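You operate a simulated robot arm through the tools that you are given. There is no shell and no other tool. Be economical: measure what you need, move in short steps, check, and stop when the job is done.

Carry out the task below with a simulated robot arm. There is one attempt and no reset: what you move stays moved.

## Task
Set right what has fallen over on the counter by the big window. At the end: the clear sugar carton, which lies on its side on the counter by the big window, stands upright there; the clear lentil carton (marked "LENTILS"), which lies on its side on the counter by the big window, stands upright there; the green scoop stands where the blue tumbler stood; the blue tumbler is on the clay saucer; whatever was shut is shut again. Leave all else as you found it, and nothing knocked over.

The check looks at the end state, three seconds after you hand in, the way a careful person would. Anything else that was tipped, shoved, dropped, spilled or broken makes it a failure.

## Robot
A 7-joint arm with a two-finger parallel gripper, fixed in place. Base frame: the origin is at the foot of the arm, x ahead of it, y to its left, z up; the work surface is at about z = 817. Lengths are in mm, angles in rad, forces in N, time in s.
With the tool pointing down near the work surface it reaches from about 240 to 680 mm from the base axis. Its first joint turns from -1.152 to 1.152 rad. Payload 2.4 kg.
Tool frame: the origin (TCP) lies between the finger pads and is the grasp point; the fingertips stand 30 mm ahead of it; z points along the fingers, y is the line along which they close. The gripper opens to 94 mm. The fingers are 28 mm wide and 10 mm thick; the gripper's body (50 by 96 mm) begins 55 mm behind the TCP.
Orientation is that of the tool frame in the base frame, as [roll, pitch, yaw] about the fixed x, y, z axes, in that order (R = Rz(yaw) Ry(pitch) Rx(roll)). With the fingers straight down and closing along the base's y, the tool's x points along the base's -x, its y along +y and its z along -z.

## Interface
- The arm moves only by the tool move_arm. Its argument "increments" is text: rows parted by semicolons, each of 7 numbers parted by spaces: the shift along the base's x, y, z in mm, then the turn, a rotation vector about the base's x, y, z in rad, then the finger opening in mm, from 0 to 94. In form: tx ty tz wx wy wz grip; .... A call has 1 to 8 rows; each row shifts and turns the commanded pose from where the row before left it. A row lasts 0.2 s, in which the tool goes at most 50 mm and 0.15 rad; a call with a longer step from one row to the next is refused whole, and so is a gripper value outside its range. Where a pose cannot be reached the arm comes as near as it can. A force on the tool above 40 N (or 10 N above the force at the start of the call, whichever is more), or a blocked arm, ends the call early, and 0.2 s more pass. The fingers move at their own pace (about 153 mm/s each) and stop on an object; they squeeze with about 23 N. The grip force told is the motor's: it shows also when the fingers shut on nothing. Time passes only in rows, and 0.2 s behind the last, so rows that do not move let the fingers close. The reply holds the time, the measured pose of the TCP, the force on the tool along the base axes, the opening and the grip force, in the units named above and with some noise.
- Cameras (640 x 400 px; columns grow to the right, rows downward): "scene" is fixed at [39.6, 486, 1426.8]; the picture's right is [-0.68, -0.73, 0.00], its down [-0.54, 0.50, -0.68] and it looks along [0.50, -0.46, -0.73] (base axes); focal length 305 px, centre (320, 200). "wrist" rides on the gripper at [-37, 0, -58] in the tool frame; the picture's right is [0.00, -1.00, 0.00], its down [0.97, 0.00, -0.24] and it looks along [0.24, 0.00, 0.97] (tool axes); focal length 218 px, centre (320, 200).
- get_image(camera): a new picture of that camera. No time passes.
- locate(camera, pixels): for up to 12 pixels [column, row] of the newest picture of that camera ("zoom" is the newest enlarged one), the place [x, y, z] in the base frame of the surface seen there, good to about 3 mm. No time passes.
- enlarge(camera, box): a new picture of the part [left, top, right, bottom] of that camera's present view, enlarged. No time passes.
- hand_in(): hands the job in; it is judged then, once.

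Keep the steps short. Do not move on a guess: measure, check each grasp and each placing, and mend mistakes. In all there are 80 turns and 54 pictures (those below and enlarged ones count). Leave the gripper open and the arm clear of the work at the hand-in unless told otherwise, and finish with a single line.

The tools are called after "Call:" as a command line: name --argument value ..., lists and objects as JSON in quotes. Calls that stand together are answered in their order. move_arm: Moves the arm, as the interface text tells. Its arguments: {"type":"object","properties":{"increments":{"type":"string"}},"required":["increments"]} The other tools are called the same way: get_image (camera) takes a picture; locate (camera, pixels) gives the place of the surface under pixels of a picture; enlarge (camera, box) takes an enlarged picture of a part of a camera's view; hand_in () hands the job in.

At the start:

```text
time_s: 0.0
ee_pos: [377.8, 159.8, 1145.7]
orientation: [3.142, -0.001, -3.14]
wrist_force: [-0.1, 0.2, 0.1]
gripper_width: 94.2
gripper_force: 0.0
```

scene: 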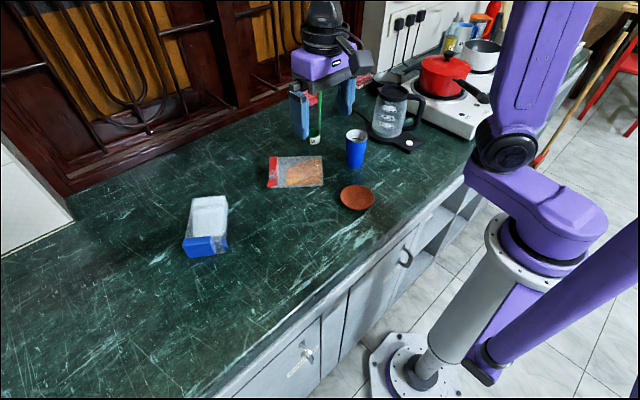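
wrist: 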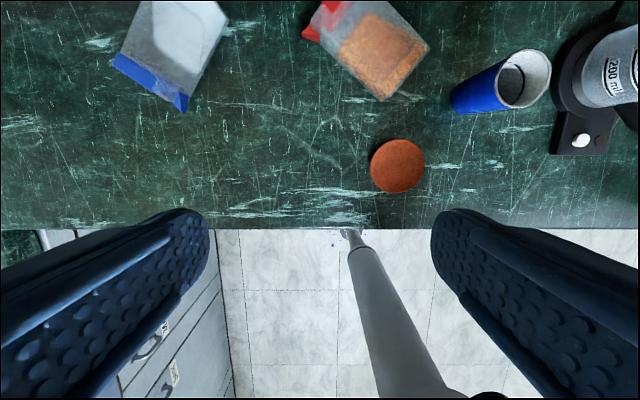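

I see the sugar carton (blue lid, about 207,225), the lentil carton (red lid, about 295,172), the blue tumbler (356,148), the saucer (357,197), and something green behind the gripper finger (315,120). I'll enlarge these areas first.

Call:
enlarge --camera "scene" --box '[160, 80, 420, 270]'

Call:
enlarge --camera "scene" --box '[260, 60, 440, 180]'

Call:
enlarge --camera "wrist" --box '[80, 0, 640, 230]'

```text
2.11 times, centred on (290, 175) of scene
```

zoom: 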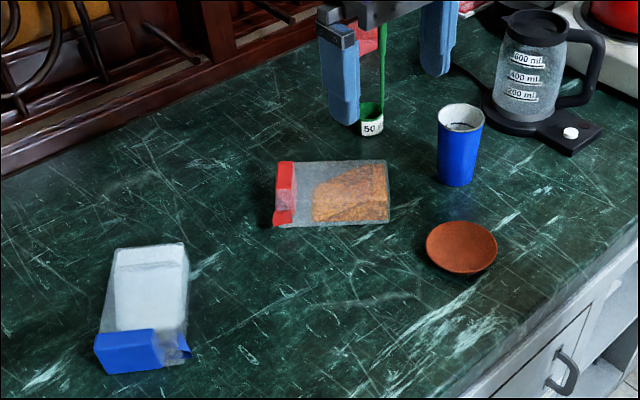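

```text
3.33 times, centred on (350, 120) of scene
```

zoom: 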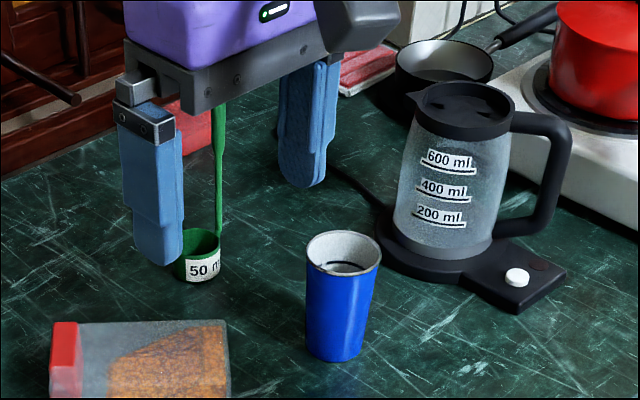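

```text
1.14 times, centred on (360, 115) of wrist
```

zoom: 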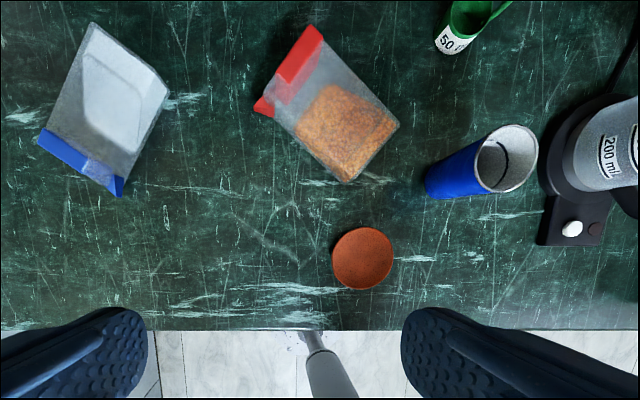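

Next I'll zoom in on each carton, since the lids might be open.

Call:
enlarge --camera "scene" --box '[170, 185, 250, 265]'

Call:
enlarge --camera "wrist" --box '[100, 0, 240, 120]'

Call:
enlarge --camera "wrist" --box '[290, 0, 440, 110]'

Call:
enlarge --camera "scene" --box '[255, 140, 335, 200]'

```text
5.00 times, centred on (210, 225) of scene
```

zoom: 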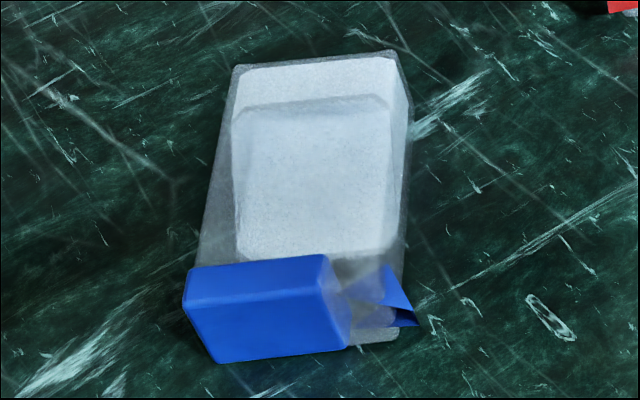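

```text
3.33 times, centred on (170, 60) of wrist
```

zoom: 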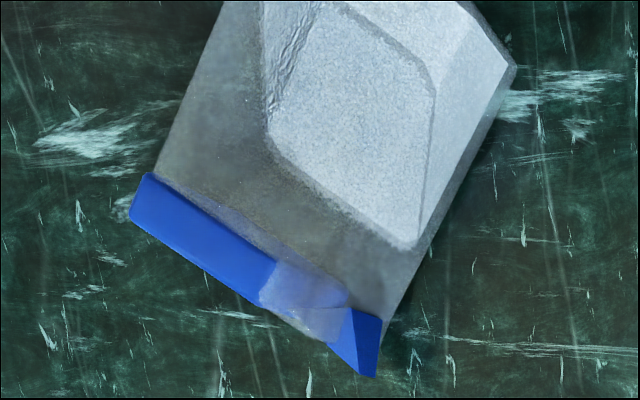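

```text
3.64 times, centred on (365, 55) of wrist
```

zoom: 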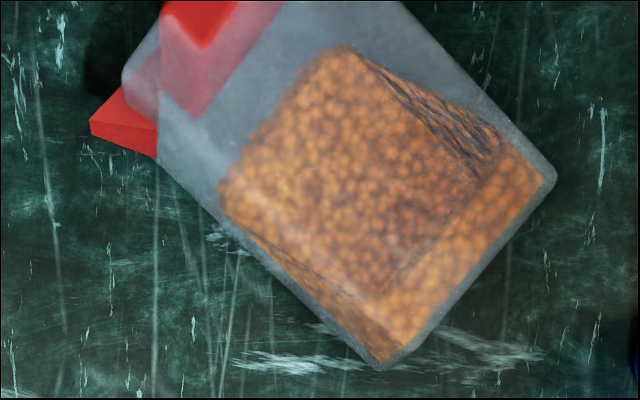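

```text
6.67 times, centred on (295, 170) of scene
```

zoom: 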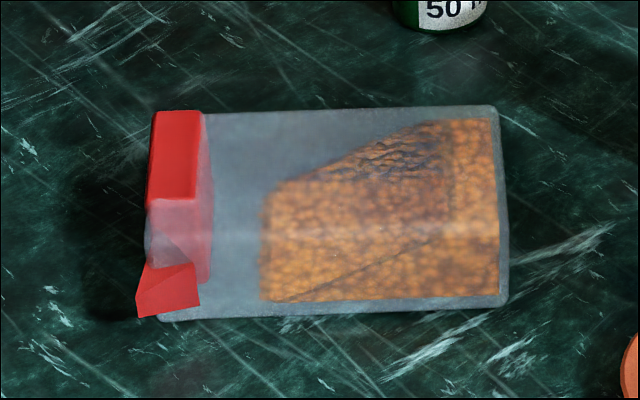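

Both cartons have a pour flap on one corner of the lid, standing ajar. The contents sit toward the base, so raising the lid end keeps them in. Now I'll measure all the objects.

Call:
locate --camera "scene" --pixels '[[218, 198], [250, 196], [198, 198], [227, 197], [251, 238], [195, 237], [208, 239], [223, 239], [205, 218], [225, 218], [199, 256], [226, 248]]'

Call:
locate --camera "scene" --pixels '[[272, 160], [300, 160], [328, 157], [281, 185], [300, 178], [322, 182], [300, 185], [276, 183], [281, 170], [356, 196], [340, 196], [374, 196]]'

Call:
locate --camera "scene" --pixels '[[356, 130], [347, 134], [367, 134], [356, 137], [356, 165], [357, 210], [357, 186], [315, 142], [322, 100], [316, 130], [356, 150], [408, 130]]'

Call:
locate --camera "wrist" --pixels '[[142, 0], [222, 2], [228, 18], [112, 56], [182, 110], [150, 80], [176, 40], [130, 30], [210, 40], [198, 80], [130, 65], [177, 100]]'

Call:
locate --camera "wrist" --pixels '[[312, 30], [328, 3], [380, 96], [428, 46], [370, 45], [330, 40], [395, 20], [350, 70], [410, 65], [345, 12], [398, 165], [523, 78]]'

```text
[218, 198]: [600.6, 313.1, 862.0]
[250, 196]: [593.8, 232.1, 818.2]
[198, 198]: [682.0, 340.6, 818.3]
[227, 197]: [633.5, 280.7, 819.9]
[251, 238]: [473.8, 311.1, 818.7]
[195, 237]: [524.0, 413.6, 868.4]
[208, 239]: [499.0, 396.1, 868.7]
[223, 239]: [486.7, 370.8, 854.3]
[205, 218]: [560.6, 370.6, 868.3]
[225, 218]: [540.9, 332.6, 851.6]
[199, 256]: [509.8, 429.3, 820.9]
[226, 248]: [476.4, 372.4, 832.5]
```

```text
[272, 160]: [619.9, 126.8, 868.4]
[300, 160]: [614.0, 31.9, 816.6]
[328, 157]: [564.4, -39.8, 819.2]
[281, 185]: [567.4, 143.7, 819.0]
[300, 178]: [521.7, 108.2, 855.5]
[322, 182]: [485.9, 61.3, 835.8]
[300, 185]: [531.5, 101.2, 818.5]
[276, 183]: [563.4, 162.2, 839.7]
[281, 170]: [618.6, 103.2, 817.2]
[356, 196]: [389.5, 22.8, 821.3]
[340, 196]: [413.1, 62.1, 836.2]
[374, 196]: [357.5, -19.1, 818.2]
```

```text
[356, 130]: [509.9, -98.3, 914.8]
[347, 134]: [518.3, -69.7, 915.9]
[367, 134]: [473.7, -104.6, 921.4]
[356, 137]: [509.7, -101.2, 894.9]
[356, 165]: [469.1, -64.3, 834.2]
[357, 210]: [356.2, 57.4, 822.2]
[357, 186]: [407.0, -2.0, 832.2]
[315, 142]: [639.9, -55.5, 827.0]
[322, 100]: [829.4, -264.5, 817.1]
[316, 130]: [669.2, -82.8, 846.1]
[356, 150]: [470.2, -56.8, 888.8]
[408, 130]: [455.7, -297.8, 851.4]
```

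```text
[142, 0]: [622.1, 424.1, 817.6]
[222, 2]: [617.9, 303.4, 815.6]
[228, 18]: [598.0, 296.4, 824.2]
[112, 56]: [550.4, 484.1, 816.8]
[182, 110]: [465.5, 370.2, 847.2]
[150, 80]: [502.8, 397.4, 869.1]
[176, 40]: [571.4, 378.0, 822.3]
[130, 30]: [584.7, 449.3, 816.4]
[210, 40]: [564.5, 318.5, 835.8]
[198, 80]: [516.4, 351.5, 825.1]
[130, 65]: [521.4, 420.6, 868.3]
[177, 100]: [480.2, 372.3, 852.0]
```

```text
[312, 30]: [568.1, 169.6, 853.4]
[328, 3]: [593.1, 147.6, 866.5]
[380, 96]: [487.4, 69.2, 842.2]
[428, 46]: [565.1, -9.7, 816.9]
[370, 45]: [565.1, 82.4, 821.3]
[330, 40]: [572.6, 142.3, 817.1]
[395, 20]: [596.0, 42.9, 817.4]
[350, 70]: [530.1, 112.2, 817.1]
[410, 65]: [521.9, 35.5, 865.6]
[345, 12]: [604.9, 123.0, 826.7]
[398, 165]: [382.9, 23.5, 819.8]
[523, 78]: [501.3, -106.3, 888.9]
```

The cartons are about 80 wide, 51 thick and 145 long. The lentil lid points away from the robot and the sugar lid points toward it. I'll move the hand out over the cartons, staying high, for a better top view.

Call:
move_arm --increments "35 15 0 0 0 0 94; 35 15 0 0 0 0 94; 35 15 0 0 0 0 94; 35 15 0 0 0 0 94; 0 0 0 0 0 0 94"

Call:
get_image --camera "wrist"

Call:
get_image --camera "scene"

```text
time_s: 1.2
ee_pos: [515.3, 221.3, 1145.1]
orientation: [3.14, -0.001, 3.141]
wrist_force: [-0.2, 0.5, -0.5]
gripper_width: 93.9
gripper_force: 0.0
```

```text
44 pictures are left
```

wrist: 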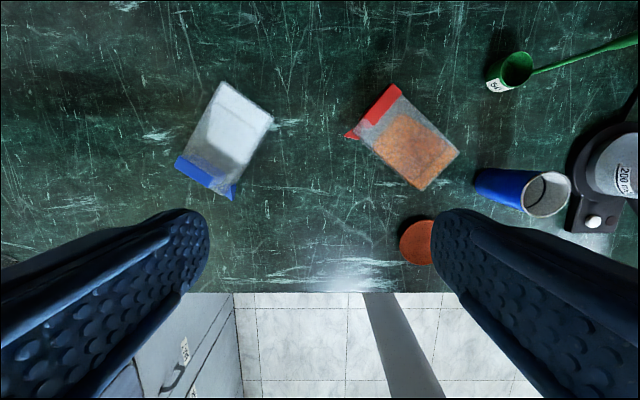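

```text
43 pictures are left
```

scene: 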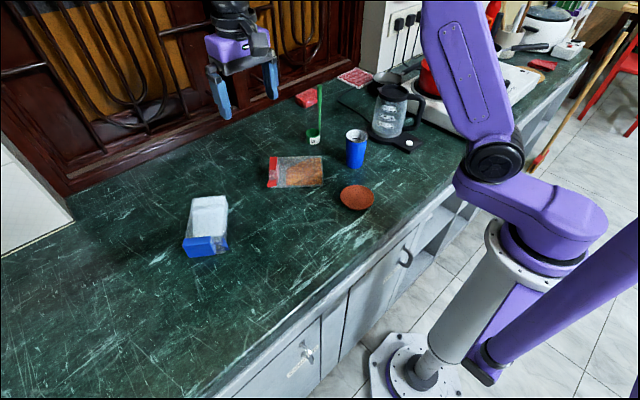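

The top view now shows both cartons. I'll enlarge them for corner positions, and the scoop too.

Call:
enlarge --camera "wrist" --box '[160, 70, 300, 210]'

Call:
enlarge --camera "wrist" --box '[335, 70, 475, 210]'

Call:
enlarge --camera "scene" --box '[290, 75, 390, 215]'

Call:
locate --camera "scene" --pixels '[[320, 86], [320, 100], [318, 115], [316, 126], [314, 140], [309, 133], [319, 133], [314, 137], [356, 166], [348, 150], [364, 150], [356, 131]]'

```text
2.86 times, centred on (230, 140) of wrist
```

zoom: 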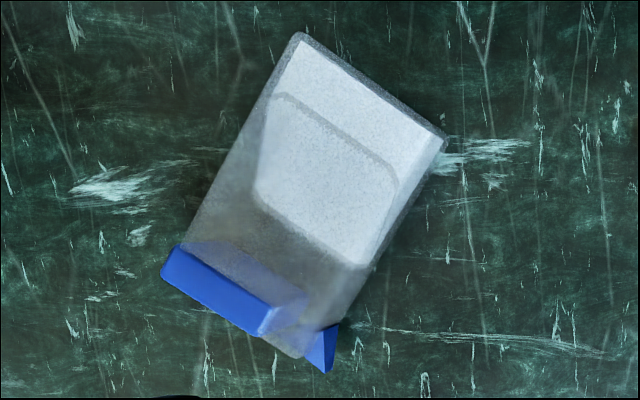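

```text
2.86 times, centred on (405, 140) of wrist
```

zoom: 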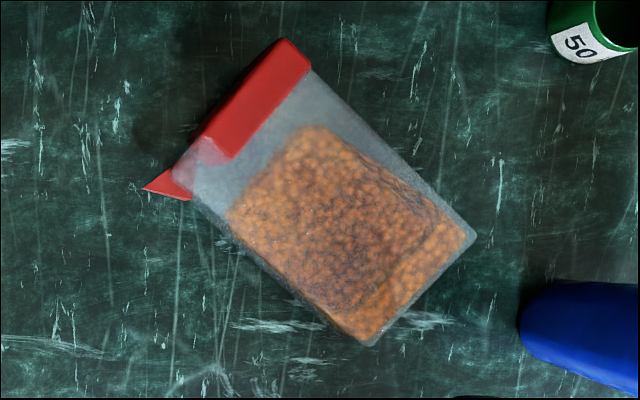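

```text
2.86 times, centred on (340, 145) of scene
```

zoom: 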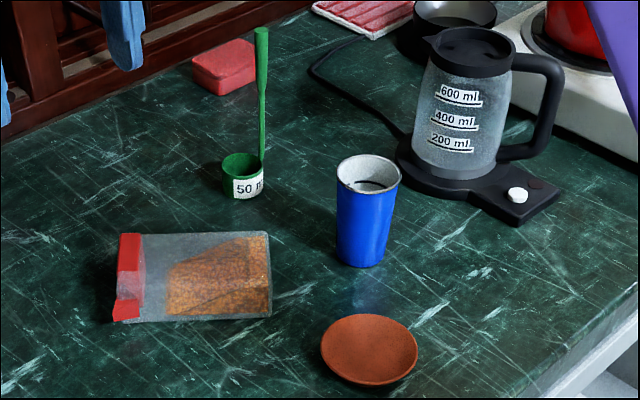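

```text
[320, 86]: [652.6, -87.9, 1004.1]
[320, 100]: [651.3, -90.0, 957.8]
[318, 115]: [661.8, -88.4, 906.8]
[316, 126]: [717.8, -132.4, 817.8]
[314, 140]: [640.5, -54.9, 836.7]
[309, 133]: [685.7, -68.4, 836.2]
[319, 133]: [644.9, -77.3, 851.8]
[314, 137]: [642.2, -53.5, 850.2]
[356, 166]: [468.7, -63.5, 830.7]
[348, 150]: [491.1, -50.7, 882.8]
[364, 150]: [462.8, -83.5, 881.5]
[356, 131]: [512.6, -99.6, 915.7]
```

Measured from the top view, z = 868 on the upper faces:

- **Lentils:** base middle about (514, 37), lid end (608, 147), width axis (0.762, -0.648).
- **Sugar:** base middle about (619, 329), lid end (500, 413), width axis (0.573, 0.82).

Each carton's flap sticks out about 20 mm on one narrow side at the lid, so I'll grip at mid-length. The plan is to grip across the width from above, lift, tip the tool until the fingers point outward, and set the carton down upright. First I'll go above the lentils with the right yaw and a slight back-tilt.

Call:
move_arm --increments "8 -21.2 -24.2 0 0 0.1443 94; 8 -21.2 -24.2 0 0 0.1443 94; 8 -21.2 -24.2 0 0 0.1443 94; 8 -21.2 -24.2 0 0 0.1443 94; 8 -21.2 -24.2 0 0 0.1443 94; 8 -21.2 -24.2 0 0 0.1443 94; 0 0 0 0 0 0 94"

Call:
move_arm --increments "0 0 0 -0.099 0.084 0 94; 0 0 0 -0.099 0.084 0 94; 0 0 0 0 0 0 94"

```text
time_s: 2.8
ee_pos: [564.2, 95.0, 998.2]
orientation: [3.14, 0.0, -2.272]
wrist_force: [0.2, -0.4, 0.1]
gripper_width: 93.9
gripper_force: 0.0
```

```text
time_s: 3.6
ee_pos: [564.8, 93.5, 999.3]
orientation: [3.142, -0.262, -2.276]
wrist_force: [-0.4, -0.1, -0.7]
gripper_width: 94.0
gripper_force: 0.1
```

That worked. Before gripping, I'll rehearse the 90° tip up here in free air to see whether the arm can reach it.

Call:
move_arm --increments "0 0 0 0.1088 -0.0925 0 94; 0 0 0 0.1088 -0.0925 0 94; 0 0 0 0.1088 -0.0925 0 94; 0 0 0 0.1088 -0.0925 0 94; 0 0 0 0.1088 -0.0925 0 94; 0 0 0 0.1088 -0.0925 0 94; 0 0 0 0.1088 -0.0925 0 94; 0 0 0 0.1088 -0.0925 0 94"

Call:
move_arm --increments "0 0 0 0.1088 -0.0925 0 94; 0 0 0 0.1088 -0.0925 0 94; 0 0 0 0.1088 -0.0925 0 94; 0 0 -30 0 0 -0.14 94; 0 0 -30 0 0 -0.14 94; 0 0 -30 0 0 -0.14 94; 0 0 0 0 0 0 94"

Call:
get_image --camera "scene"

```text
time_s: 5.4
ee_pos: [564.4, 93.2, 1000.3]
orientation: [3.142, 0.882, -2.276]
wrist_force: [0.3, 0.1, 0.6]
gripper_width: 93.9
gripper_force: 0.1
```

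```text
time_s: 7.0
ee_pos: [562.5, 88.8, 953.4]
orientation: [3.041, 1.304, -2.642]
wrist_force: [0.1, -0.1, 0.4]
gripper_width: 94.0
gripper_force: 0.1
out of reach, approached as far as the arm can: row 5, 6
```

```text
39 pictures are left
```

scene: 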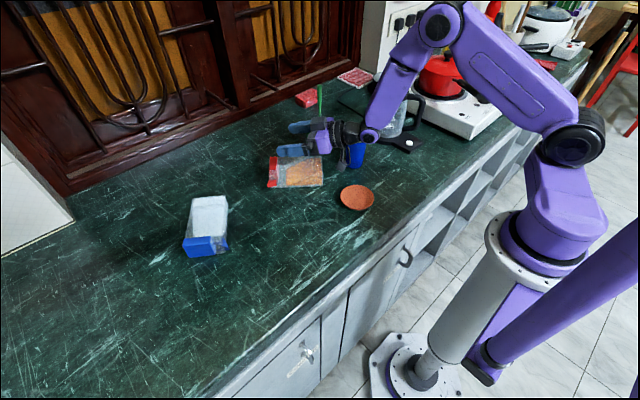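

The arm stopped short near z = 953 with the tool almost level, because the wrist bends too far there. I'll try the same spot with the tool about 35° below level.

Call:
move_arm --increments "0 0 0 -0.0504 0.1055 0 94; 0 0 0 -0.0504 0.1055 0 94; 0 0 0 -0.0504 0.1055 0 94; 0 0 0 0 0 0 94"

```text
time_s: 8.0
ee_pos: [562.3, 91.3, 952.6]
orientation: [3.008, 0.952, -2.671]
wrist_force: [-0.7, 0.5, 0.6]
gripper_width: 93.8
gripper_force: 0.1
```

The command now continues from the clipped pose. I'll step down toward z ≈ 905 at this tilt.

Call:
move_arm --increments "0 0 -16 0 0 0 94; 0 0 -16 0 0 0 94; 0 0 -14 0 0 0 94; 0 0 0 0 0 0 94"

```text
time_s: 9.0
ee_pos: [563.0, 89.3, 904.3]
orientation: [3.011, 0.953, -2.671]
wrist_force: [0.0, -0.1, 0.4]
gripper_width: 94.2
gripper_force: 0.1
```

Reachable here, with the tool about 35° below level. So I'll start the pick with a 0.6 rad back-tilt instead. Now I'll rise, square up the roll, yaw back, and tilt to the picking attitude.

Call:
move_arm --increments "0 0 32 -0.067 -0.034 -0.106 94; 0 0 32 0 0 0.132 94; 0 0 32 0 0 0.132 94; 0 0 0 0 0 0.131 94; 0 0 0 -0.1076 0.0915 0 94; 0 0 0 -0.1076 0.0915 0 94; 0 0 0 -0.1076 0.0915 0 94; 0 0 0 -0.1076 0.0915 0 94"

Call:
move_arm --increments "0 0 0 -0.1076 0.0915 0 94; 0 0 0 -0.1076 0.0915 0 94; 0 0 0 -0.1076 0.0915 0 94; 0 0 0 -0.1076 0.0915 0 94; 0 0 0 -0.1076 0.0915 0 94; 0 0 0 -0.1076 0.0915 0 94; 0 0 0 -0.1076 0.0915 0 94; 0 0 0 0 0 0 94"

```text
time_s: 10.8
ee_pos: [571.0, 83.8, 1004.9]
orientation: [3.141, 0.387, -2.277]
wrist_force: [0.7, -0.6, -0.1]
gripper_width: 94.1
gripper_force: 0.2
out of reach, approached as far as the arm can: row 1
```

```text
time_s: 12.6
ee_pos: [569.1, 83.2, 1004.7]
orientation: [3.139, -0.603, -2.275]
wrist_force: [-0.4, -0.6, 0.1]
gripper_width: 94.0
gripper_force: 0.1
```

The picking attitude is reached. I'll line up over (563, 94), drop to z = 930, and check with the wrist camera.

Call:
move_arm --increments "-3 5.4 -25 0 0 0 94; -3 5.4 -25 0 0 0 94; 0 0 -25 0 0 0 94; 0 0 0 0 0 0 94"

Call:
get_image --camera "wrist"

Call:
get_image --camera "scene"

```text
time_s: 13.6
ee_pos: [565.7, 94.1, 929.8]
orientation: [3.14, -0.599, -2.276]
wrist_force: [-0.5, -0.9, 0.2]
gripper_width: 94.2
gripper_force: 0.1
```

```text
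38 pictures are left
```

wrist: 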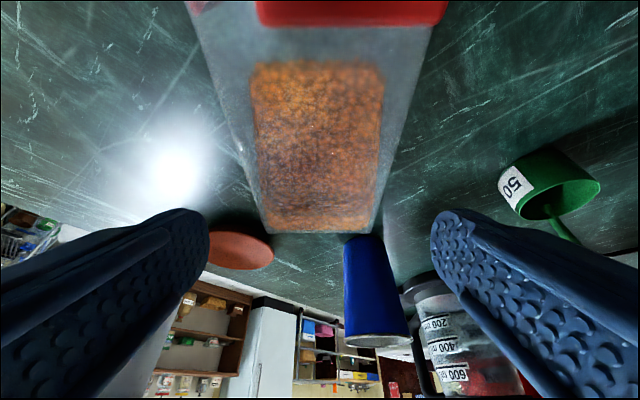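

```text
37 pictures are left
```

scene: 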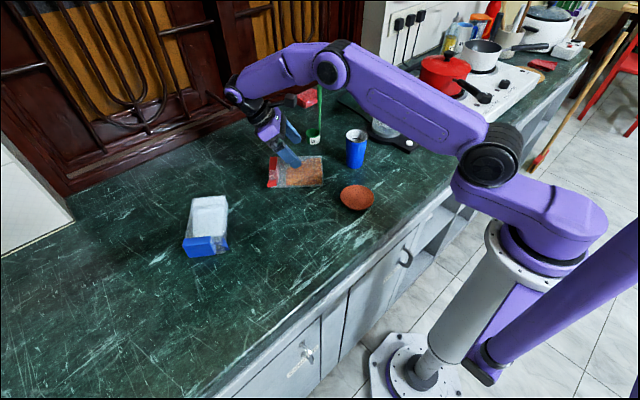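

The carton sits centred between the fingers (edges at columns 262 and 377, middle 319.5). I'll go straight down to z ≈ 855.

Call:
move_arm --increments "-1 0 -25 0 0 0 94; 0 0 -25 0 0 0 94; 0 0 -15 0 0 0 94; 0 0 -9 0 0 0 94; 0 0 0 0 0 0 94"

Call:
get_image --camera "wrist"

```text
time_s: 14.8
ee_pos: [564.0, 95.9, 857.6]
orientation: [3.139, -0.599, -2.275]
wrist_force: [0.0, 0.6, -0.4]
gripper_width: 94.0
gripper_force: 0.1
```

```text
36 pictures are left
```

wrist: 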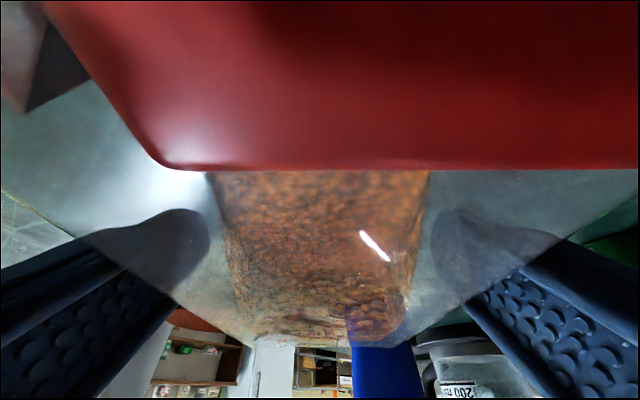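

The fingers straddle the carton and there's no contact force. I'll close on it.

Call:
move_arm --increments "0 0 0 0 0 0 85; 0 0 0 0 0 0 74; 0 0 0 0 0 0 70; 0 0 0 0 0 0 70"

```text
time_s: 15.8
ee_pos: [564.7, 95.2, 856.8]
orientation: [3.14, -0.6, -2.276]
wrist_force: [-0.3, 0.6, -0.4]
gripper_width: 89.5
gripper_force: 23.3
```

They stopped at 89.5 mm, which is wider than I expected (about 78). I'll look to see what they're touching.

Call:
get_image --camera "wrist"

Call:
enlarge --camera "scene" --box '[230, 80, 350, 200]'

```text
35 pictures are left
```

wrist: 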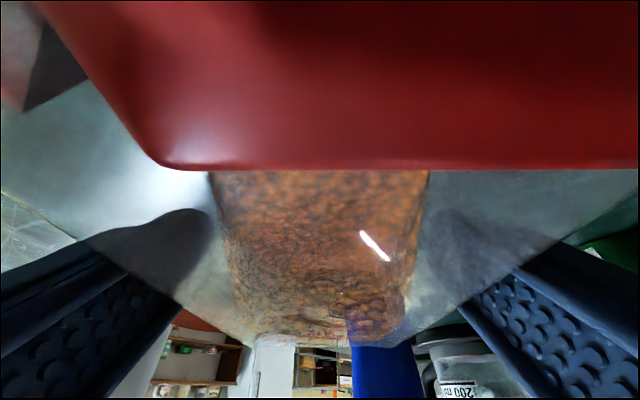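

```text
3.33 times, centred on (290, 140) of scene
```

zoom: 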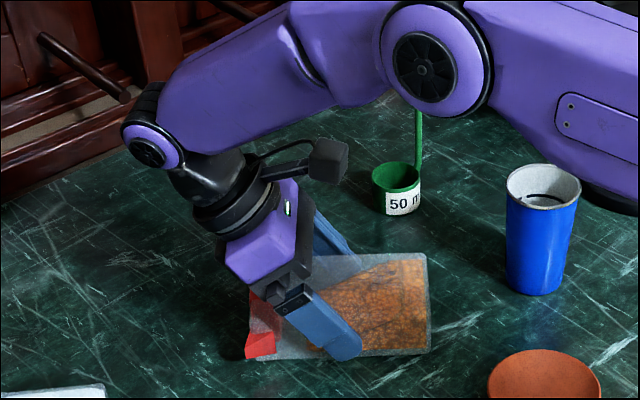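

The fingers look flush on both sides. I'll test with a small 20 mm lift.

Call:
move_arm --increments "0 0 7 0 0 0 70; 0 0 7 0 0 0 70; 0 0 6 0 0 0 70; 0 0 0 0 0 0 70"

Call:
enlarge --camera "scene" --box '[230, 80, 350, 200]'

```text
time_s: 16.8
ee_pos: [564.5, 94.4, 877.4]
orientation: [-3.142, -0.601, -2.276]
wrist_force: [-0.3, -0.3, 8.4]
gripper_width: 84.9
gripper_force: 22.9
```

```text
3.33 times, centred on (290, 140) of scene
```

zoom: 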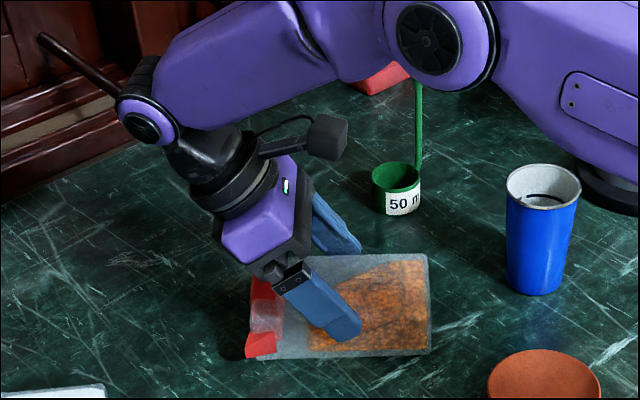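

The carton didn't rise, yet the width dropped to 85 mm. I'll look from the wrist.

Call:
get_image --camera "wrist"

Call:
move_arm --increments "0 0 0 0 0 0 70; 0 0 0 0 0 0 70"

```text
32 pictures are left
```

wrist: 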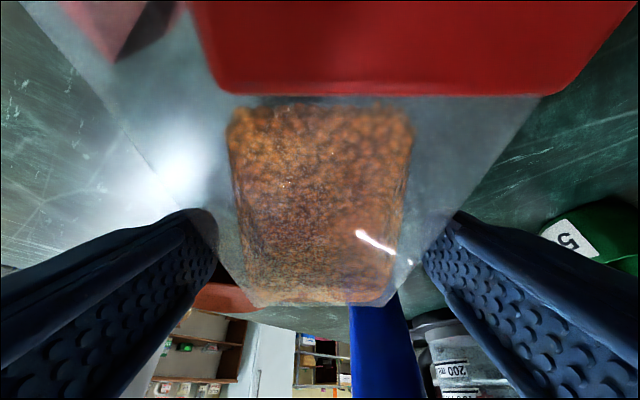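

```text
time_s: 17.4
ee_pos: [564.4, 94.9, 876.6]
orientation: [3.14, -0.601, -2.278]
wrist_force: [0.5, -1.2, 14.2]
gripper_width: 85.1
gripper_force: 22.8
```

The fingers slid 20 mm up the sides instead of lifting. The carton acts wider toward the flap, and the contents' weight lies nearer the base. I'll open, shift 25 mm toward the base, go back down and grip again.

Call:
move_arm --increments "0 0 0 0 0 0 94; 0 0 0 0 0 0 94; -8 -9.5 0 0 0 0 94; -8 -9.5 0 0 0 0 94; 0 0 -12 0 0 0 94; 0 0 -11 0 0 0 94; 0 0 0 0 0 0 94"

Call:
move_arm --increments "0 0 0 0 0 0 84; 0 0 0 0 0 0 76; 0 0 0 0 0 0 60; 0 0 0 0 0 0 60"

Call:
get_image --camera "wrist"

```text
time_s: 19.0
ee_pos: [546.3, 75.2, 852.8]
orientation: [3.14, -0.6, -2.276]
wrist_force: [-0.4, -0.1, -0.6]
gripper_width: 94.0
gripper_force: 0.1
```

```text
time_s: 20.0
ee_pos: [546.7, 75.3, 853.5]
orientation: [3.14, -0.599, -2.276]
wrist_force: [0.1, 0.5, -0.3]
gripper_width: 89.2
gripper_force: 22.9
```

```text
31 pictures are left
```

wrist: 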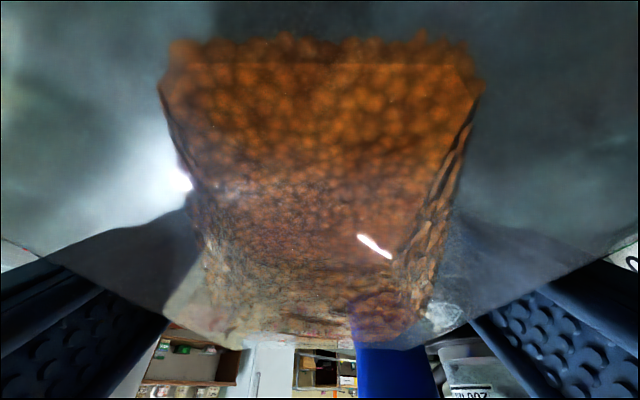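

The width is 89 again with even contact, so the carton really is about 89 mm wide at mid-height (its edges are rounded). I'll lift only 6 mm and read the force to learn the load.

Call:
move_arm --increments "0 0 3 0 0 0 60; 0 0 3 0 0 0 60; 0 0 0 0 0 0 60"

Call:
move_arm --increments "0 0 5 0 0 0 60; 0 0 5 0 0 0 60; 0 0 0 0 0 0 60"

Call:
get_image --camera "wrist"

```text
time_s: 20.8
ee_pos: [547.9, 73.8, 859.1]
orientation: [3.14, -0.603, -2.277]
wrist_force: [-0.5, 0.3, -2.0]
gripper_width: 89.4
gripper_force: 23.0
```

```text
time_s: 21.6
ee_pos: [548.7, 75.0, 868.6]
orientation: [3.14, -0.603, -2.276]
wrist_force: [0.4, -0.5, -2.2]
gripper_width: 89.2
gripper_force: 22.4
```

```text
30 pictures are left
```

wrist: 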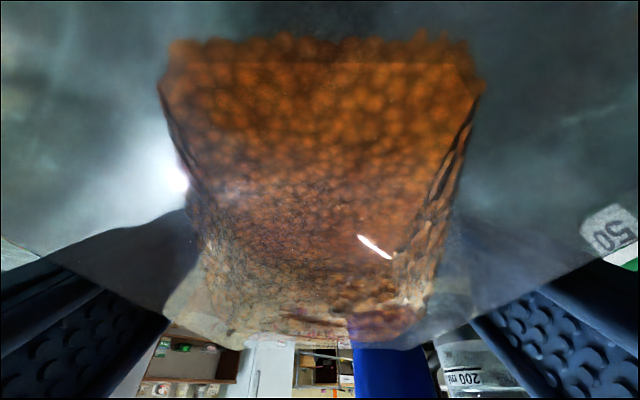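

Now it lifts cleanly: the load is only about 2 N and nothing slips. I'll raise it to about z = 970.

Call:
move_arm --increments "0 0 15 0 0 0 60; 0 0 18 0 0 0 60; 0 0 18 0 0 0 60; 0 0 18 0 0 0 60; 0 0 18 0 0 0 60; 0 0 13 0 0 0 60; 0 0 0 0 0 0 60"

Call:
move_arm --increments "0 0 0 0.0762 -0.0648 0 60; 0 0 0 0.0762 -0.0648 0 60; 0 0 0 0.0762 -0.0648 0 60; 0 0 0 0.0762 -0.0648 0 60; 0 0 0 0.0762 -0.0648 0 60; 0 0 0 0.0762 -0.0648 0 60; 0 0 0 0.0762 -0.0648 0 60; 0 0 0 0.0762 -0.0648 0 60"

Call:
get_image --camera "scene"

```text
time_s: 23.2
ee_pos: [548.1, 73.8, 968.1]
orientation: [3.138, -0.603, -2.274]
wrist_force: [-0.7, -0.5, -2.0]
gripper_width: 89.7
gripper_force: 22.3
```

```text
time_s: 25.0
ee_pos: [547.3, 75.1, 967.8]
orientation: [3.138, 0.202, -2.275]
wrist_force: [0.3, 0.5, -0.8]
gripper_width: 89.3
gripper_force: 22.6
```

```text
29 pictures are left
```

scene: 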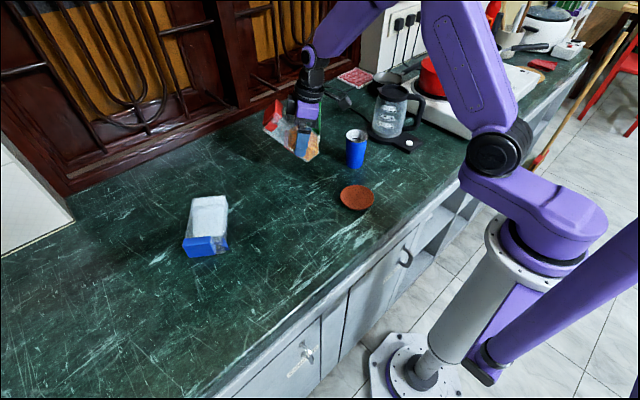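

The carton tips lid-up as planned. I'll finish the remaining 0.77 rad, then yaw toward the rehearsed attitude.

Call:
move_arm --increments "0 0 0 0.0734 -0.0624 0 60; 0 0 0 0.0734 -0.0624 0 60; 0 0 0 0.0734 -0.0624 0 60; 0 0 0 0.0734 -0.0624 0 60; 0 0 0 0.0734 -0.0624 0 60; 0 0 0 0.0734 -0.0624 0 60; 0 0 0 0.0734 -0.0624 0 60; 0 0 0 0.0734 -0.0624 0 60"

Call:
move_arm --increments "4 8 0 0 0 -0.1 60; 4 8 0 0 0 -0.1 60; 4 8 0 0 0 -0.1 60; 3 8 0 0 0 -0.1 60; 0 0 0 0 0 0 60"

Call:
enlarge --camera "scene" --box '[220, 60, 400, 220]'

```text
time_s: 26.8
ee_pos: [547.6, 76.6, 969.5]
orientation: [3.14, 0.97, -2.276]
wrist_force: [0.6, 0.1, -2.2]
gripper_width: 89.6
gripper_force: 23.1
```

```text
time_s: 28.0
ee_pos: [560.6, 110.3, 968.1]
orientation: [3.141, 0.971, -2.672]
wrist_force: [-0.6, -0.2, -2.1]
gripper_width: 89.5
gripper_force: 23.4
```

```text
2.50 times, centred on (310, 140) of scene
```

zoom: 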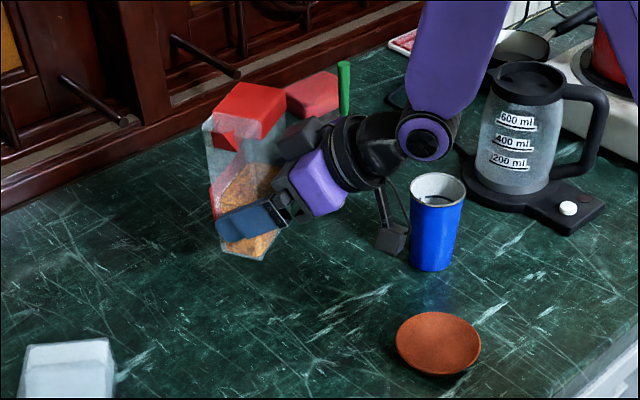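

A dark box hangs under the gripper at zoom (390, 238). I need its height and the carton's bottom height before lowering.

Call:
locate --camera "zoom" --pixels '[[390, 252], [390, 238], [405, 240], [250, 255], [228, 247], [275, 235], [262, 112], [228, 105], [285, 90], [245, 85], [250, 235], [378, 245]]'

```text
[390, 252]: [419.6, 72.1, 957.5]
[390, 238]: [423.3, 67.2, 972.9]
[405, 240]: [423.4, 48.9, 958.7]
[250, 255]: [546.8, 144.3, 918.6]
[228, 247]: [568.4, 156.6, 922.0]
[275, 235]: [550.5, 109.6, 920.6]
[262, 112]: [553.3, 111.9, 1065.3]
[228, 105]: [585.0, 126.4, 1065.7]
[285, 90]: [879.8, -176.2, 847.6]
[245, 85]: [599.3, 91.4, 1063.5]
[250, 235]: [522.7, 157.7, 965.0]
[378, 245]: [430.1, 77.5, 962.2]
```

The carton bottom is level at z ≈ 920 and the box's underside is about 955, so a 102 mm drop leaves the box about 35 mm above the counter. I'll also shift slightly left so the box stays off the saucer. First I'll lower 88 mm.

Call:
move_arm --increments "4 10 0 0 0 0 60; 4 10 -15 0 0 0 60; 2 6 -18 0 0 0 60; 0 0 -18 0 0 0 60; 0 0 -18 0 0 0 60; 0 0 -12 0 0 0 60; 0 0 -7 0 0 0 60; 0 0 0 0 0 0 60"

Call:
enlarge --camera "scene" --box '[220, 80, 400, 220]'

```text
time_s: 29.8
ee_pos: [572.6, 133.1, 882.3]
orientation: [3.139, 0.971, -2.672]
wrist_force: [0.1, 0.0, -2.6]
gripper_width: 89.3
gripper_force: 22.3
```

```text
2.86 times, centred on (310, 150) of scene
```

zoom: 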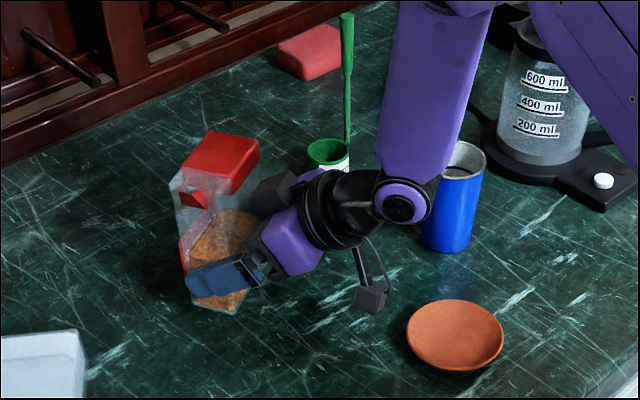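

About 15 mm to go. I'll lower gently and watch the force.

Call:
move_arm --increments "0 0 -4 0 0 0 60; 0 0 -4 0 0 0 60; 0 0 -2 0 0 0 60; 0 0 0 0 0 0 60"

Call:
move_arm --increments "0 0 -2 0 0 0 60; 0 0 -2 0 0 0 60; 0 0 0 0 0 0 60"

```text
time_s: 30.8
ee_pos: [573.3, 132.8, 872.3]
orientation: [-3.142, 0.977, -2.673]
wrist_force: [-2.3, -1.2, 12.4]
gripper_width: 89.2
gripper_force: 22.5
```

```text
time_s: 31.6
ee_pos: [573.1, 134.3, 868.2]
orientation: [3.141, 0.977, -2.673]
wrist_force: [4.1, -0.8, 22.2]
gripper_width: 89.6
gripper_force: 23.0
```

It's touching down, with 22 N of upward force. I'll relieve 2 mm, open, and look.

Call:
move_arm --increments "0 0 2 0 0 0 60; 0 0 0 0 0 0 91; 0 0 0 0 0 0 94; 0 0 0 0 0 0 94; 0 0 0 0 0 0 94"

Call:
enlarge --camera "scene" --box '[220, 80, 400, 220]'

```text
time_s: 32.8
ee_pos: [572.4, 133.8, 869.6]
orientation: [3.138, 0.97, -2.674]
wrist_force: [0.3, 0.7, -0.4]
gripper_width: 93.8
gripper_force: 0.1
```

```text
2.86 times, centred on (310, 150) of scene
```

zoom: 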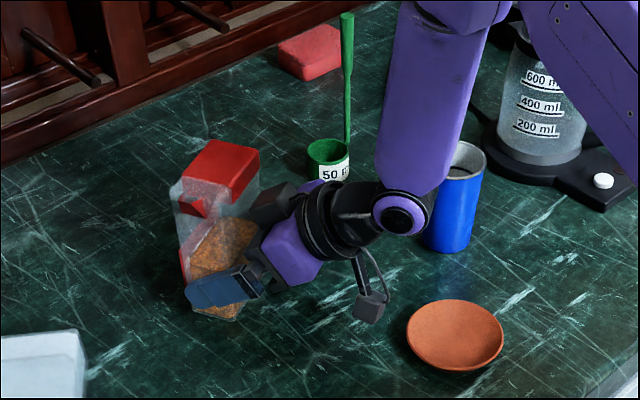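

It stands and the forces are zero. I'll back straight out along the finger line.

Call:
move_arm --increments "-11 -5.6 8.5 0 0 0 94; -11 -5.6 8.5 0 0 0 94; -11 -5.6 8.5 0 0 0 94; -11 -5.6 8.5 0 0 0 94; -11 -5.6 8.5 0 0 0 94; -11 -5.6 8.5 0 0 0 94; 0 0 0 0 0 0 94"

Call:
get_image --camera "wrist"

```text
time_s: 34.4
ee_pos: [506.9, 98.4, 921.3]
orientation: [3.138, 0.97, -2.675]
wrist_force: [-0.2, -0.4, 0.5]
gripper_width: 94.2
gripper_force: 0.1
```

```text
25 pictures are left
```

wrist: 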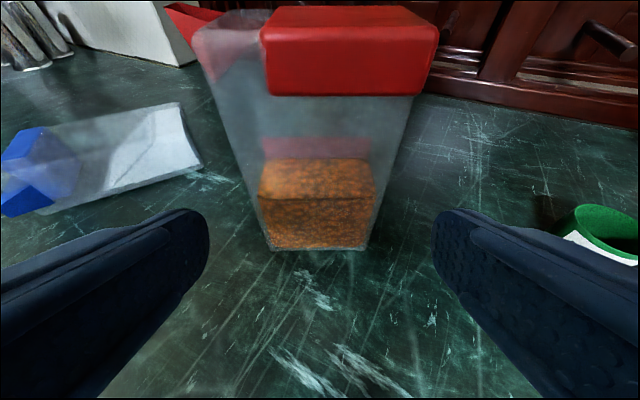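

The lentils stand upright and clear. Next is the sugar. I'll rise, bring the tool vertical, then swing left and yaw for the sugar. The lid must end up pointing outward after the lift, so I want tool yaw near -0.61.

Call:
move_arm --increments "-5 0 22 -0.0624 0.1237 0 94; -5 0 22 -0.0624 0.1237 0 94; -5 0 22 -0.0624 0.1237 0 94; 0 0 22 -0.0624 0.1237 0 94; 0 0 22 -0.0624 0.1237 0 94; 0 0 22 -0.0624 0.1237 0 94; 0 0 22 -0.0624 0.1237 0 94; 0 0 0 0 0 0 94"

Call:
move_arm --increments "5 30 0 0 0 0.145 94; 5 30 0 0 0 0.145 94; 5 30 0 0 0 0.145 94; 5 30 0 0 0 0.145 94; 5 30 0 0 0 0.145 94; 5 30 0 0 0 0.145 94; 5 30 0 0 0 0.145 94; 0 10 0 0 0 0.145 94"

Call:
move_arm --increments "0 0 0 0 0 0.145 94; 0 0 0 0 0 0.145 94; 0 0 0 0 0 0.145 94; 0 0 0 0 0 0.145 94; 0 0 0 0 0 0.145 94; 0 0 0 0 0 0.145 94; 0 0 0 0 0 0.035 94; 0 0 0 0 0 0 94"

```text
time_s: 36.2
ee_pos: [490.4, 108.4, 1057.1]
orientation: [3.097, 0.124, -2.669]
wrist_force: [-0.7, -0.6, -0.4]
gripper_width: 94.0
gripper_force: 0.1
out of reach, approached as far as the arm can: row 4, 5
```

```text
time_s: 38.0
ee_pos: [526.4, 327.7, 1055.7]
orientation: [3.097, 0.126, -1.509]
wrist_force: [0.5, 0.0, -0.4]
gripper_width: 94.2
gripper_force: 0.0
```

```text
time_s: 39.8
ee_pos: [526.7, 327.8, 1053.7]
orientation: [3.097, 0.126, -0.605]
wrist_force: [-0.3, 0.3, 0.2]
gripper_width: 94.2
gripper_force: 0.0
```

The yaw is reachable. I'll fix the small roll error, apply the back-tilt to pitch -0.6, and move over the sugar at z ≈ 950.

Call:
move_arm --increments "0 0 0 0.036 -0.025 -0.006 94; 8 5.5 -17 -0.0826 -0.1195 0 94; 8 5.5 -17 -0.0826 -0.1195 0 94; 8 5.5 -17 -0.0826 -0.1195 0 94; 8 5.5 -17 -0.0826 -0.1195 0 94; 8 5.5 -17 -0.0826 -0.1195 0 94; 7.7 5.5 -18 0 0 0 94; 0 0 0 0 0 0 94"

Call:
get_image --camera "wrist"

```text
time_s: 41.6
ee_pos: [575.2, 363.0, 950.6]
orientation: [-3.141, -0.602, -0.606]
wrist_force: [0.3, -0.1, 0.2]
gripper_width: 93.8
gripper_force: 0.1
```

```text
24 pictures are left
```

wrist: 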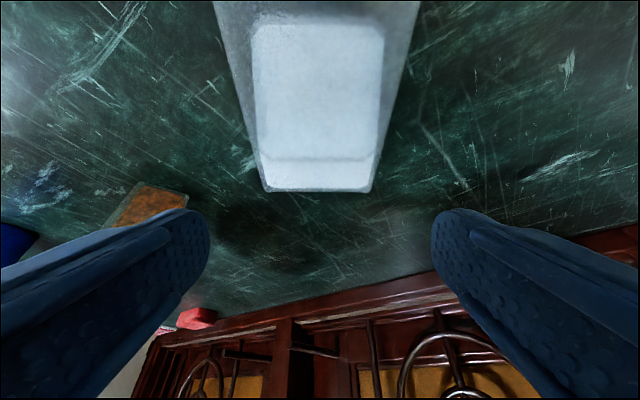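

Well centred: the edges average column 317, so I'll shift about 1.5 mm toward -w. Then I'll descend to z ≈ 855.

Call:
move_arm --increments "-1 -1.3 -25 0 0 0 94; 0 0 -25 0 0 0 94; 0 0 -20 0 0 0 94; 0 0 -15 0 0 0 94; 0 0 -11 0 0 0 94; 0 0 0 0 0 0 94"

Call:
get_image --camera "wrist"

```text
time_s: 43.0
ee_pos: [574.8, 360.5, 856.6]
orientation: [-3.139, -0.599, -0.606]
wrist_force: [0.2, 0.8, 0.1]
gripper_width: 94.0
gripper_force: 0.0
```

```text
23 pictures are left
```

wrist: 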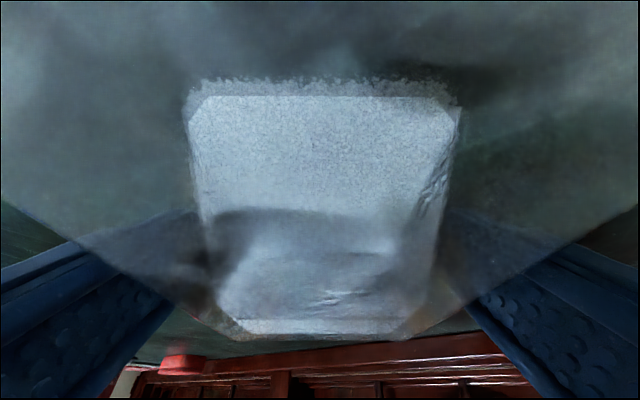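

The fingers straddle it with no contact. I'll go 2 mm lower, close, and lift 8 mm as a test.

Call:
move_arm --increments "0 0 -2 0 0 0 94; 0 0 0 0 0 0 84; 0 0 0 0 0 0 76; 0 0 0 0 0 0 60; 0 0 0 0 0 0 60"

Call:
move_arm --increments "0 0 4 0 0 0 60; 0 0 4 0 0 0 60; 0 0 4 0 0 0 60; 0 0 0 0 0 0 60"

Call:
get_image --camera "wrist"

```text
time_s: 44.2
ee_pos: [574.3, 359.8, 852.7]
orientation: [-3.139, -0.602, -0.605]
wrist_force: [1.0, 0.3, 3.9]
gripper_width: 89.4
gripper_force: 22.8
```

```text
time_s: 45.2
ee_pos: [573.7, 357.4, 865.4]
orientation: [3.141, -0.599, -0.606]
wrist_force: [0.5, -0.2, -2.3]
gripper_width: 89.4
gripper_force: 23.3
```

```text
22 pictures are left
```

wrist: 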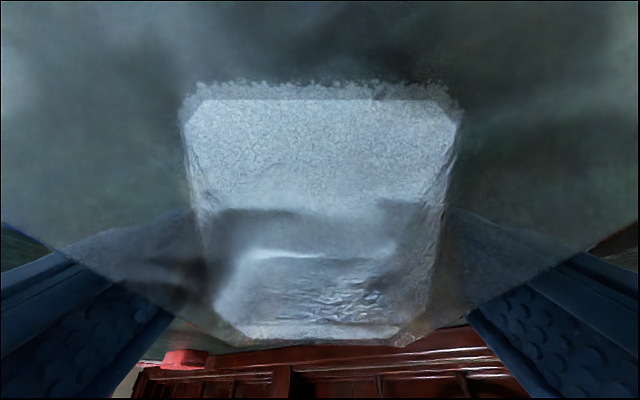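

Lifted, about 2.3 N. I'll raise it to about z = 985 while drawing inward, then yaw so the lid points outward.

Call:
move_arm --increments "0 0 16 0 0 0 60; 0 0 18 0 0 0 60; 0 0 18 0 0 0 60; -14 -8 18 0 0 0 60; -14 -8 18 0 0 0 60; -14 -8 18 0 0 0 60; -14 -8 14 0 0 0 60; 0 0 0 0 0 0 60"

Call:
move_arm --increments "0 0 0 0 0 -0.13 60; 0 0 0 0 0 -0.14 60; 0 0 0 0 0 -0.14 60; 0 0 0 0 0 -0.14 60; 0 0 0 0 0 -0.14 60; 0 0 0 0 0 -0.14 60; 0 0 0 0 0 -0.14 60; 0 0 0 0 0 -0.14 60"

Call:
move_arm --increments "0 0 0 0 0 -0.14 60; 0 0 0 0 0 -0.14 60; 0 0 0 0 0 -0.14 60; 0 0 0 0 0 -0.14 60; 0 0 0 0 0 -0.14 60; 0 0 0 0 0 -0.14 60; 0 0 0 0 0 -0.05 60; 0 0 0 0 0 0 60"

Call:
get_image --camera "scene"

```text
time_s: 47.0
ee_pos: [518.3, 326.2, 986.0]
orientation: [3.14, -0.602, -0.605]
wrist_force: [0.4, 0.2, -1.7]
gripper_width: 89.2
gripper_force: 23.2
```

```text
time_s: 48.8
ee_pos: [517.2, 327.5, 984.6]
orientation: [-3.142, -0.6, -1.718]
wrist_force: [-0.2, -0.9, -1.5]
gripper_width: 89.5
gripper_force: 22.7
```

```text
time_s: 50.6
ee_pos: [491.5, 307.0, 986.4]
orientation: [-3.139, -0.604, -2.536]
wrist_force: [-0.4, 0.1, -1.1]
gripper_width: 89.5
gripper_force: 23.5
out of reach, approached as far as the arm can: row 1, 2, 3, 4, 5
```

```text
21 pictures are left
```

scene: 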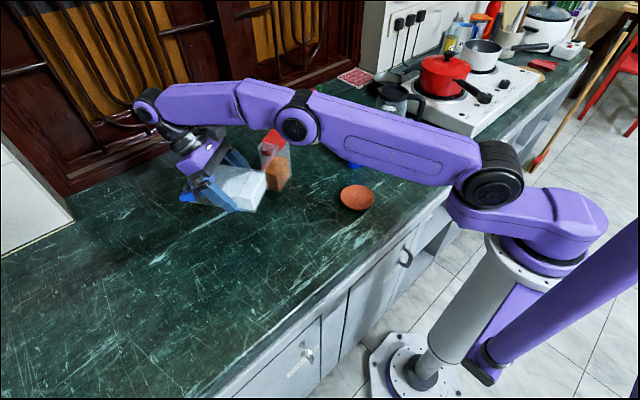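

The pose is fine; it clipped slightly inward. Now the 90° tip about axis (0.569, -0.822), in two gentle halves.

Call:
move_arm --increments "0 0 0 0.056 -0.0808 0 60; 0 0 0 0.056 -0.0808 0 60; 0 0 0 0.056 -0.0808 0 60; 0 0 0 0.056 -0.0808 0 60; 0 0 0 0.056 -0.0808 0 60; 0 0 0 0.056 -0.0808 0 60; 0 0 0 0.056 -0.0808 0 60; 0 0 0 0.056 -0.0808 0 60"

Call:
move_arm --increments "5 3 0 0.056 -0.0808 0 60; 5 3 0 0.056 -0.0808 0 60; 5 3 0 0.056 -0.0808 0 60; 5 3 0 0.056 -0.0808 0 60; 5 3 0 0.056 -0.0808 0 60; 5 3 0 0.056 -0.0808 0 60; 0 0 0 0.056 -0.0808 0 60; 0 0 0 0.056 -0.0808 0 60"

Call:
enlarge --camera "scene" --box '[120, 60, 400, 260]'

```text
time_s: 52.4
ee_pos: [494.8, 308.4, 987.2]
orientation: [-3.139, 0.187, -2.536]
wrist_force: [0.6, 0.6, -1.5]
gripper_width: 89.3
gripper_force: 22.9
```

```text
time_s: 54.2
ee_pos: [524.0, 326.2, 986.3]
orientation: [-3.14, 0.974, -2.533]
wrist_force: [-0.5, -0.2, -1.8]
gripper_width: 89.7
gripper_force: 22.9
```

```text
2.00 times, centred on (260, 160) of scene
```

zoom: 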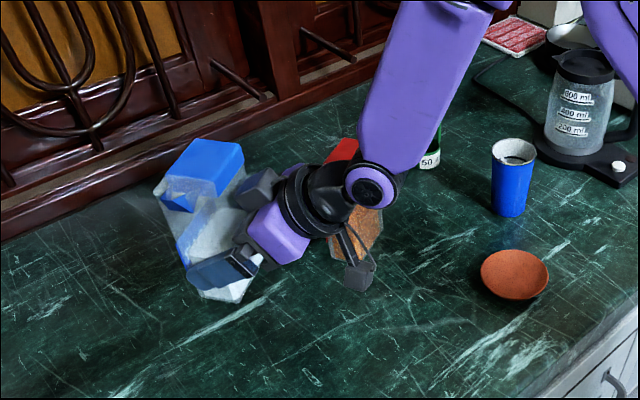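

It's upright in the air. The lentils touched at z ≈ 873, so I expect about 878 here. I'll lower to about 890 first.

Call:
move_arm --increments "0 0 -16 0 0 0 60; 0 0 -18 0 0 0 60; 0 0 -18 0 0 0 60; 0 0 -18 0 0 0 60; 0 0 -14 0 0 0 60; 0 0 -10 0 0 0 60; 0 0 -3 0 0 0 60; 0 0 0 0 0 0 60"

Call:
enlarge --camera "scene" --box '[140, 100, 340, 240]'

```text
time_s: 56.0
ee_pos: [524.0, 325.6, 888.9]
orientation: [-3.141, 0.971, -2.534]
wrist_force: [1.3, -0.1, -2.5]
gripper_width: 89.3
gripper_force: 23.1
```

```text
2.86 times, centred on (240, 170) of scene
```

zoom: 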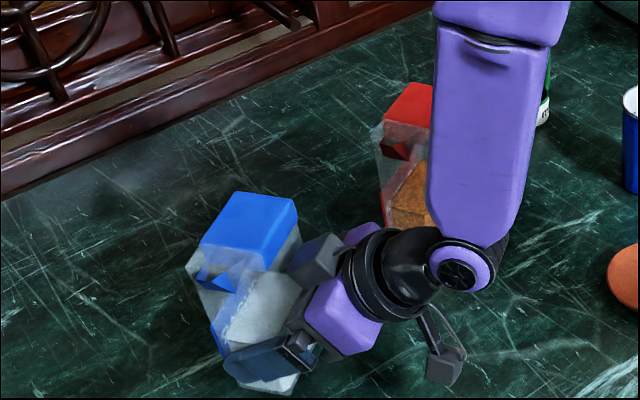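

Still free (-2.5 N). I'll go down in small steps.

Call:
move_arm --increments "0 0 -3 0 0 0 60; 0 0 -3 0 0 0 60; 0 0 -2 0 0 0 60; 0 0 0 0 0 0 60"

Call:
move_arm --increments "0 0 -2 0 0 0 60; 0 0 -1 0 0 0 60; 0 0 0 0 0 0 60"

```text
time_s: 57.0
ee_pos: [524.2, 326.5, 881.1]
orientation: [-3.141, 0.973, -2.534]
wrist_force: [-0.2, 0.2, -1.2]
gripper_width: 89.3
gripper_force: 23.5
```

```text
time_s: 57.8
ee_pos: [523.6, 325.9, 878.2]
orientation: [-3.14, 0.972, -2.534]
wrist_force: [0.0, 0.0, -1.7]
gripper_width: 89.3
gripper_force: 22.9
```

Call:
move_arm --increments "0 0 -2 0 0 0 60; 0 0 -1 0 0 0 60; 0 0 0 0 0 0 60"

Call:
move_arm --increments "0 0 -1 0 0 0 60; 0 0 -1 0 0 0 60; 0 0 0 0 0 0 60"

```text
time_s: 58.6
ee_pos: [525.3, 326.5, 875.8]
orientation: [-3.14, 0.972, -2.533]
wrist_force: [-0.3, 0.8, -2.4]
gripper_width: 89.3
gripper_force: 23.1
```

```text
time_s: 59.4
ee_pos: [524.5, 327.0, 874.6]
orientation: [-3.14, 0.979, -2.534]
wrist_force: [-2.8, -2.1, 15.0]
gripper_width: 89.5
gripper_force: 22.5
```

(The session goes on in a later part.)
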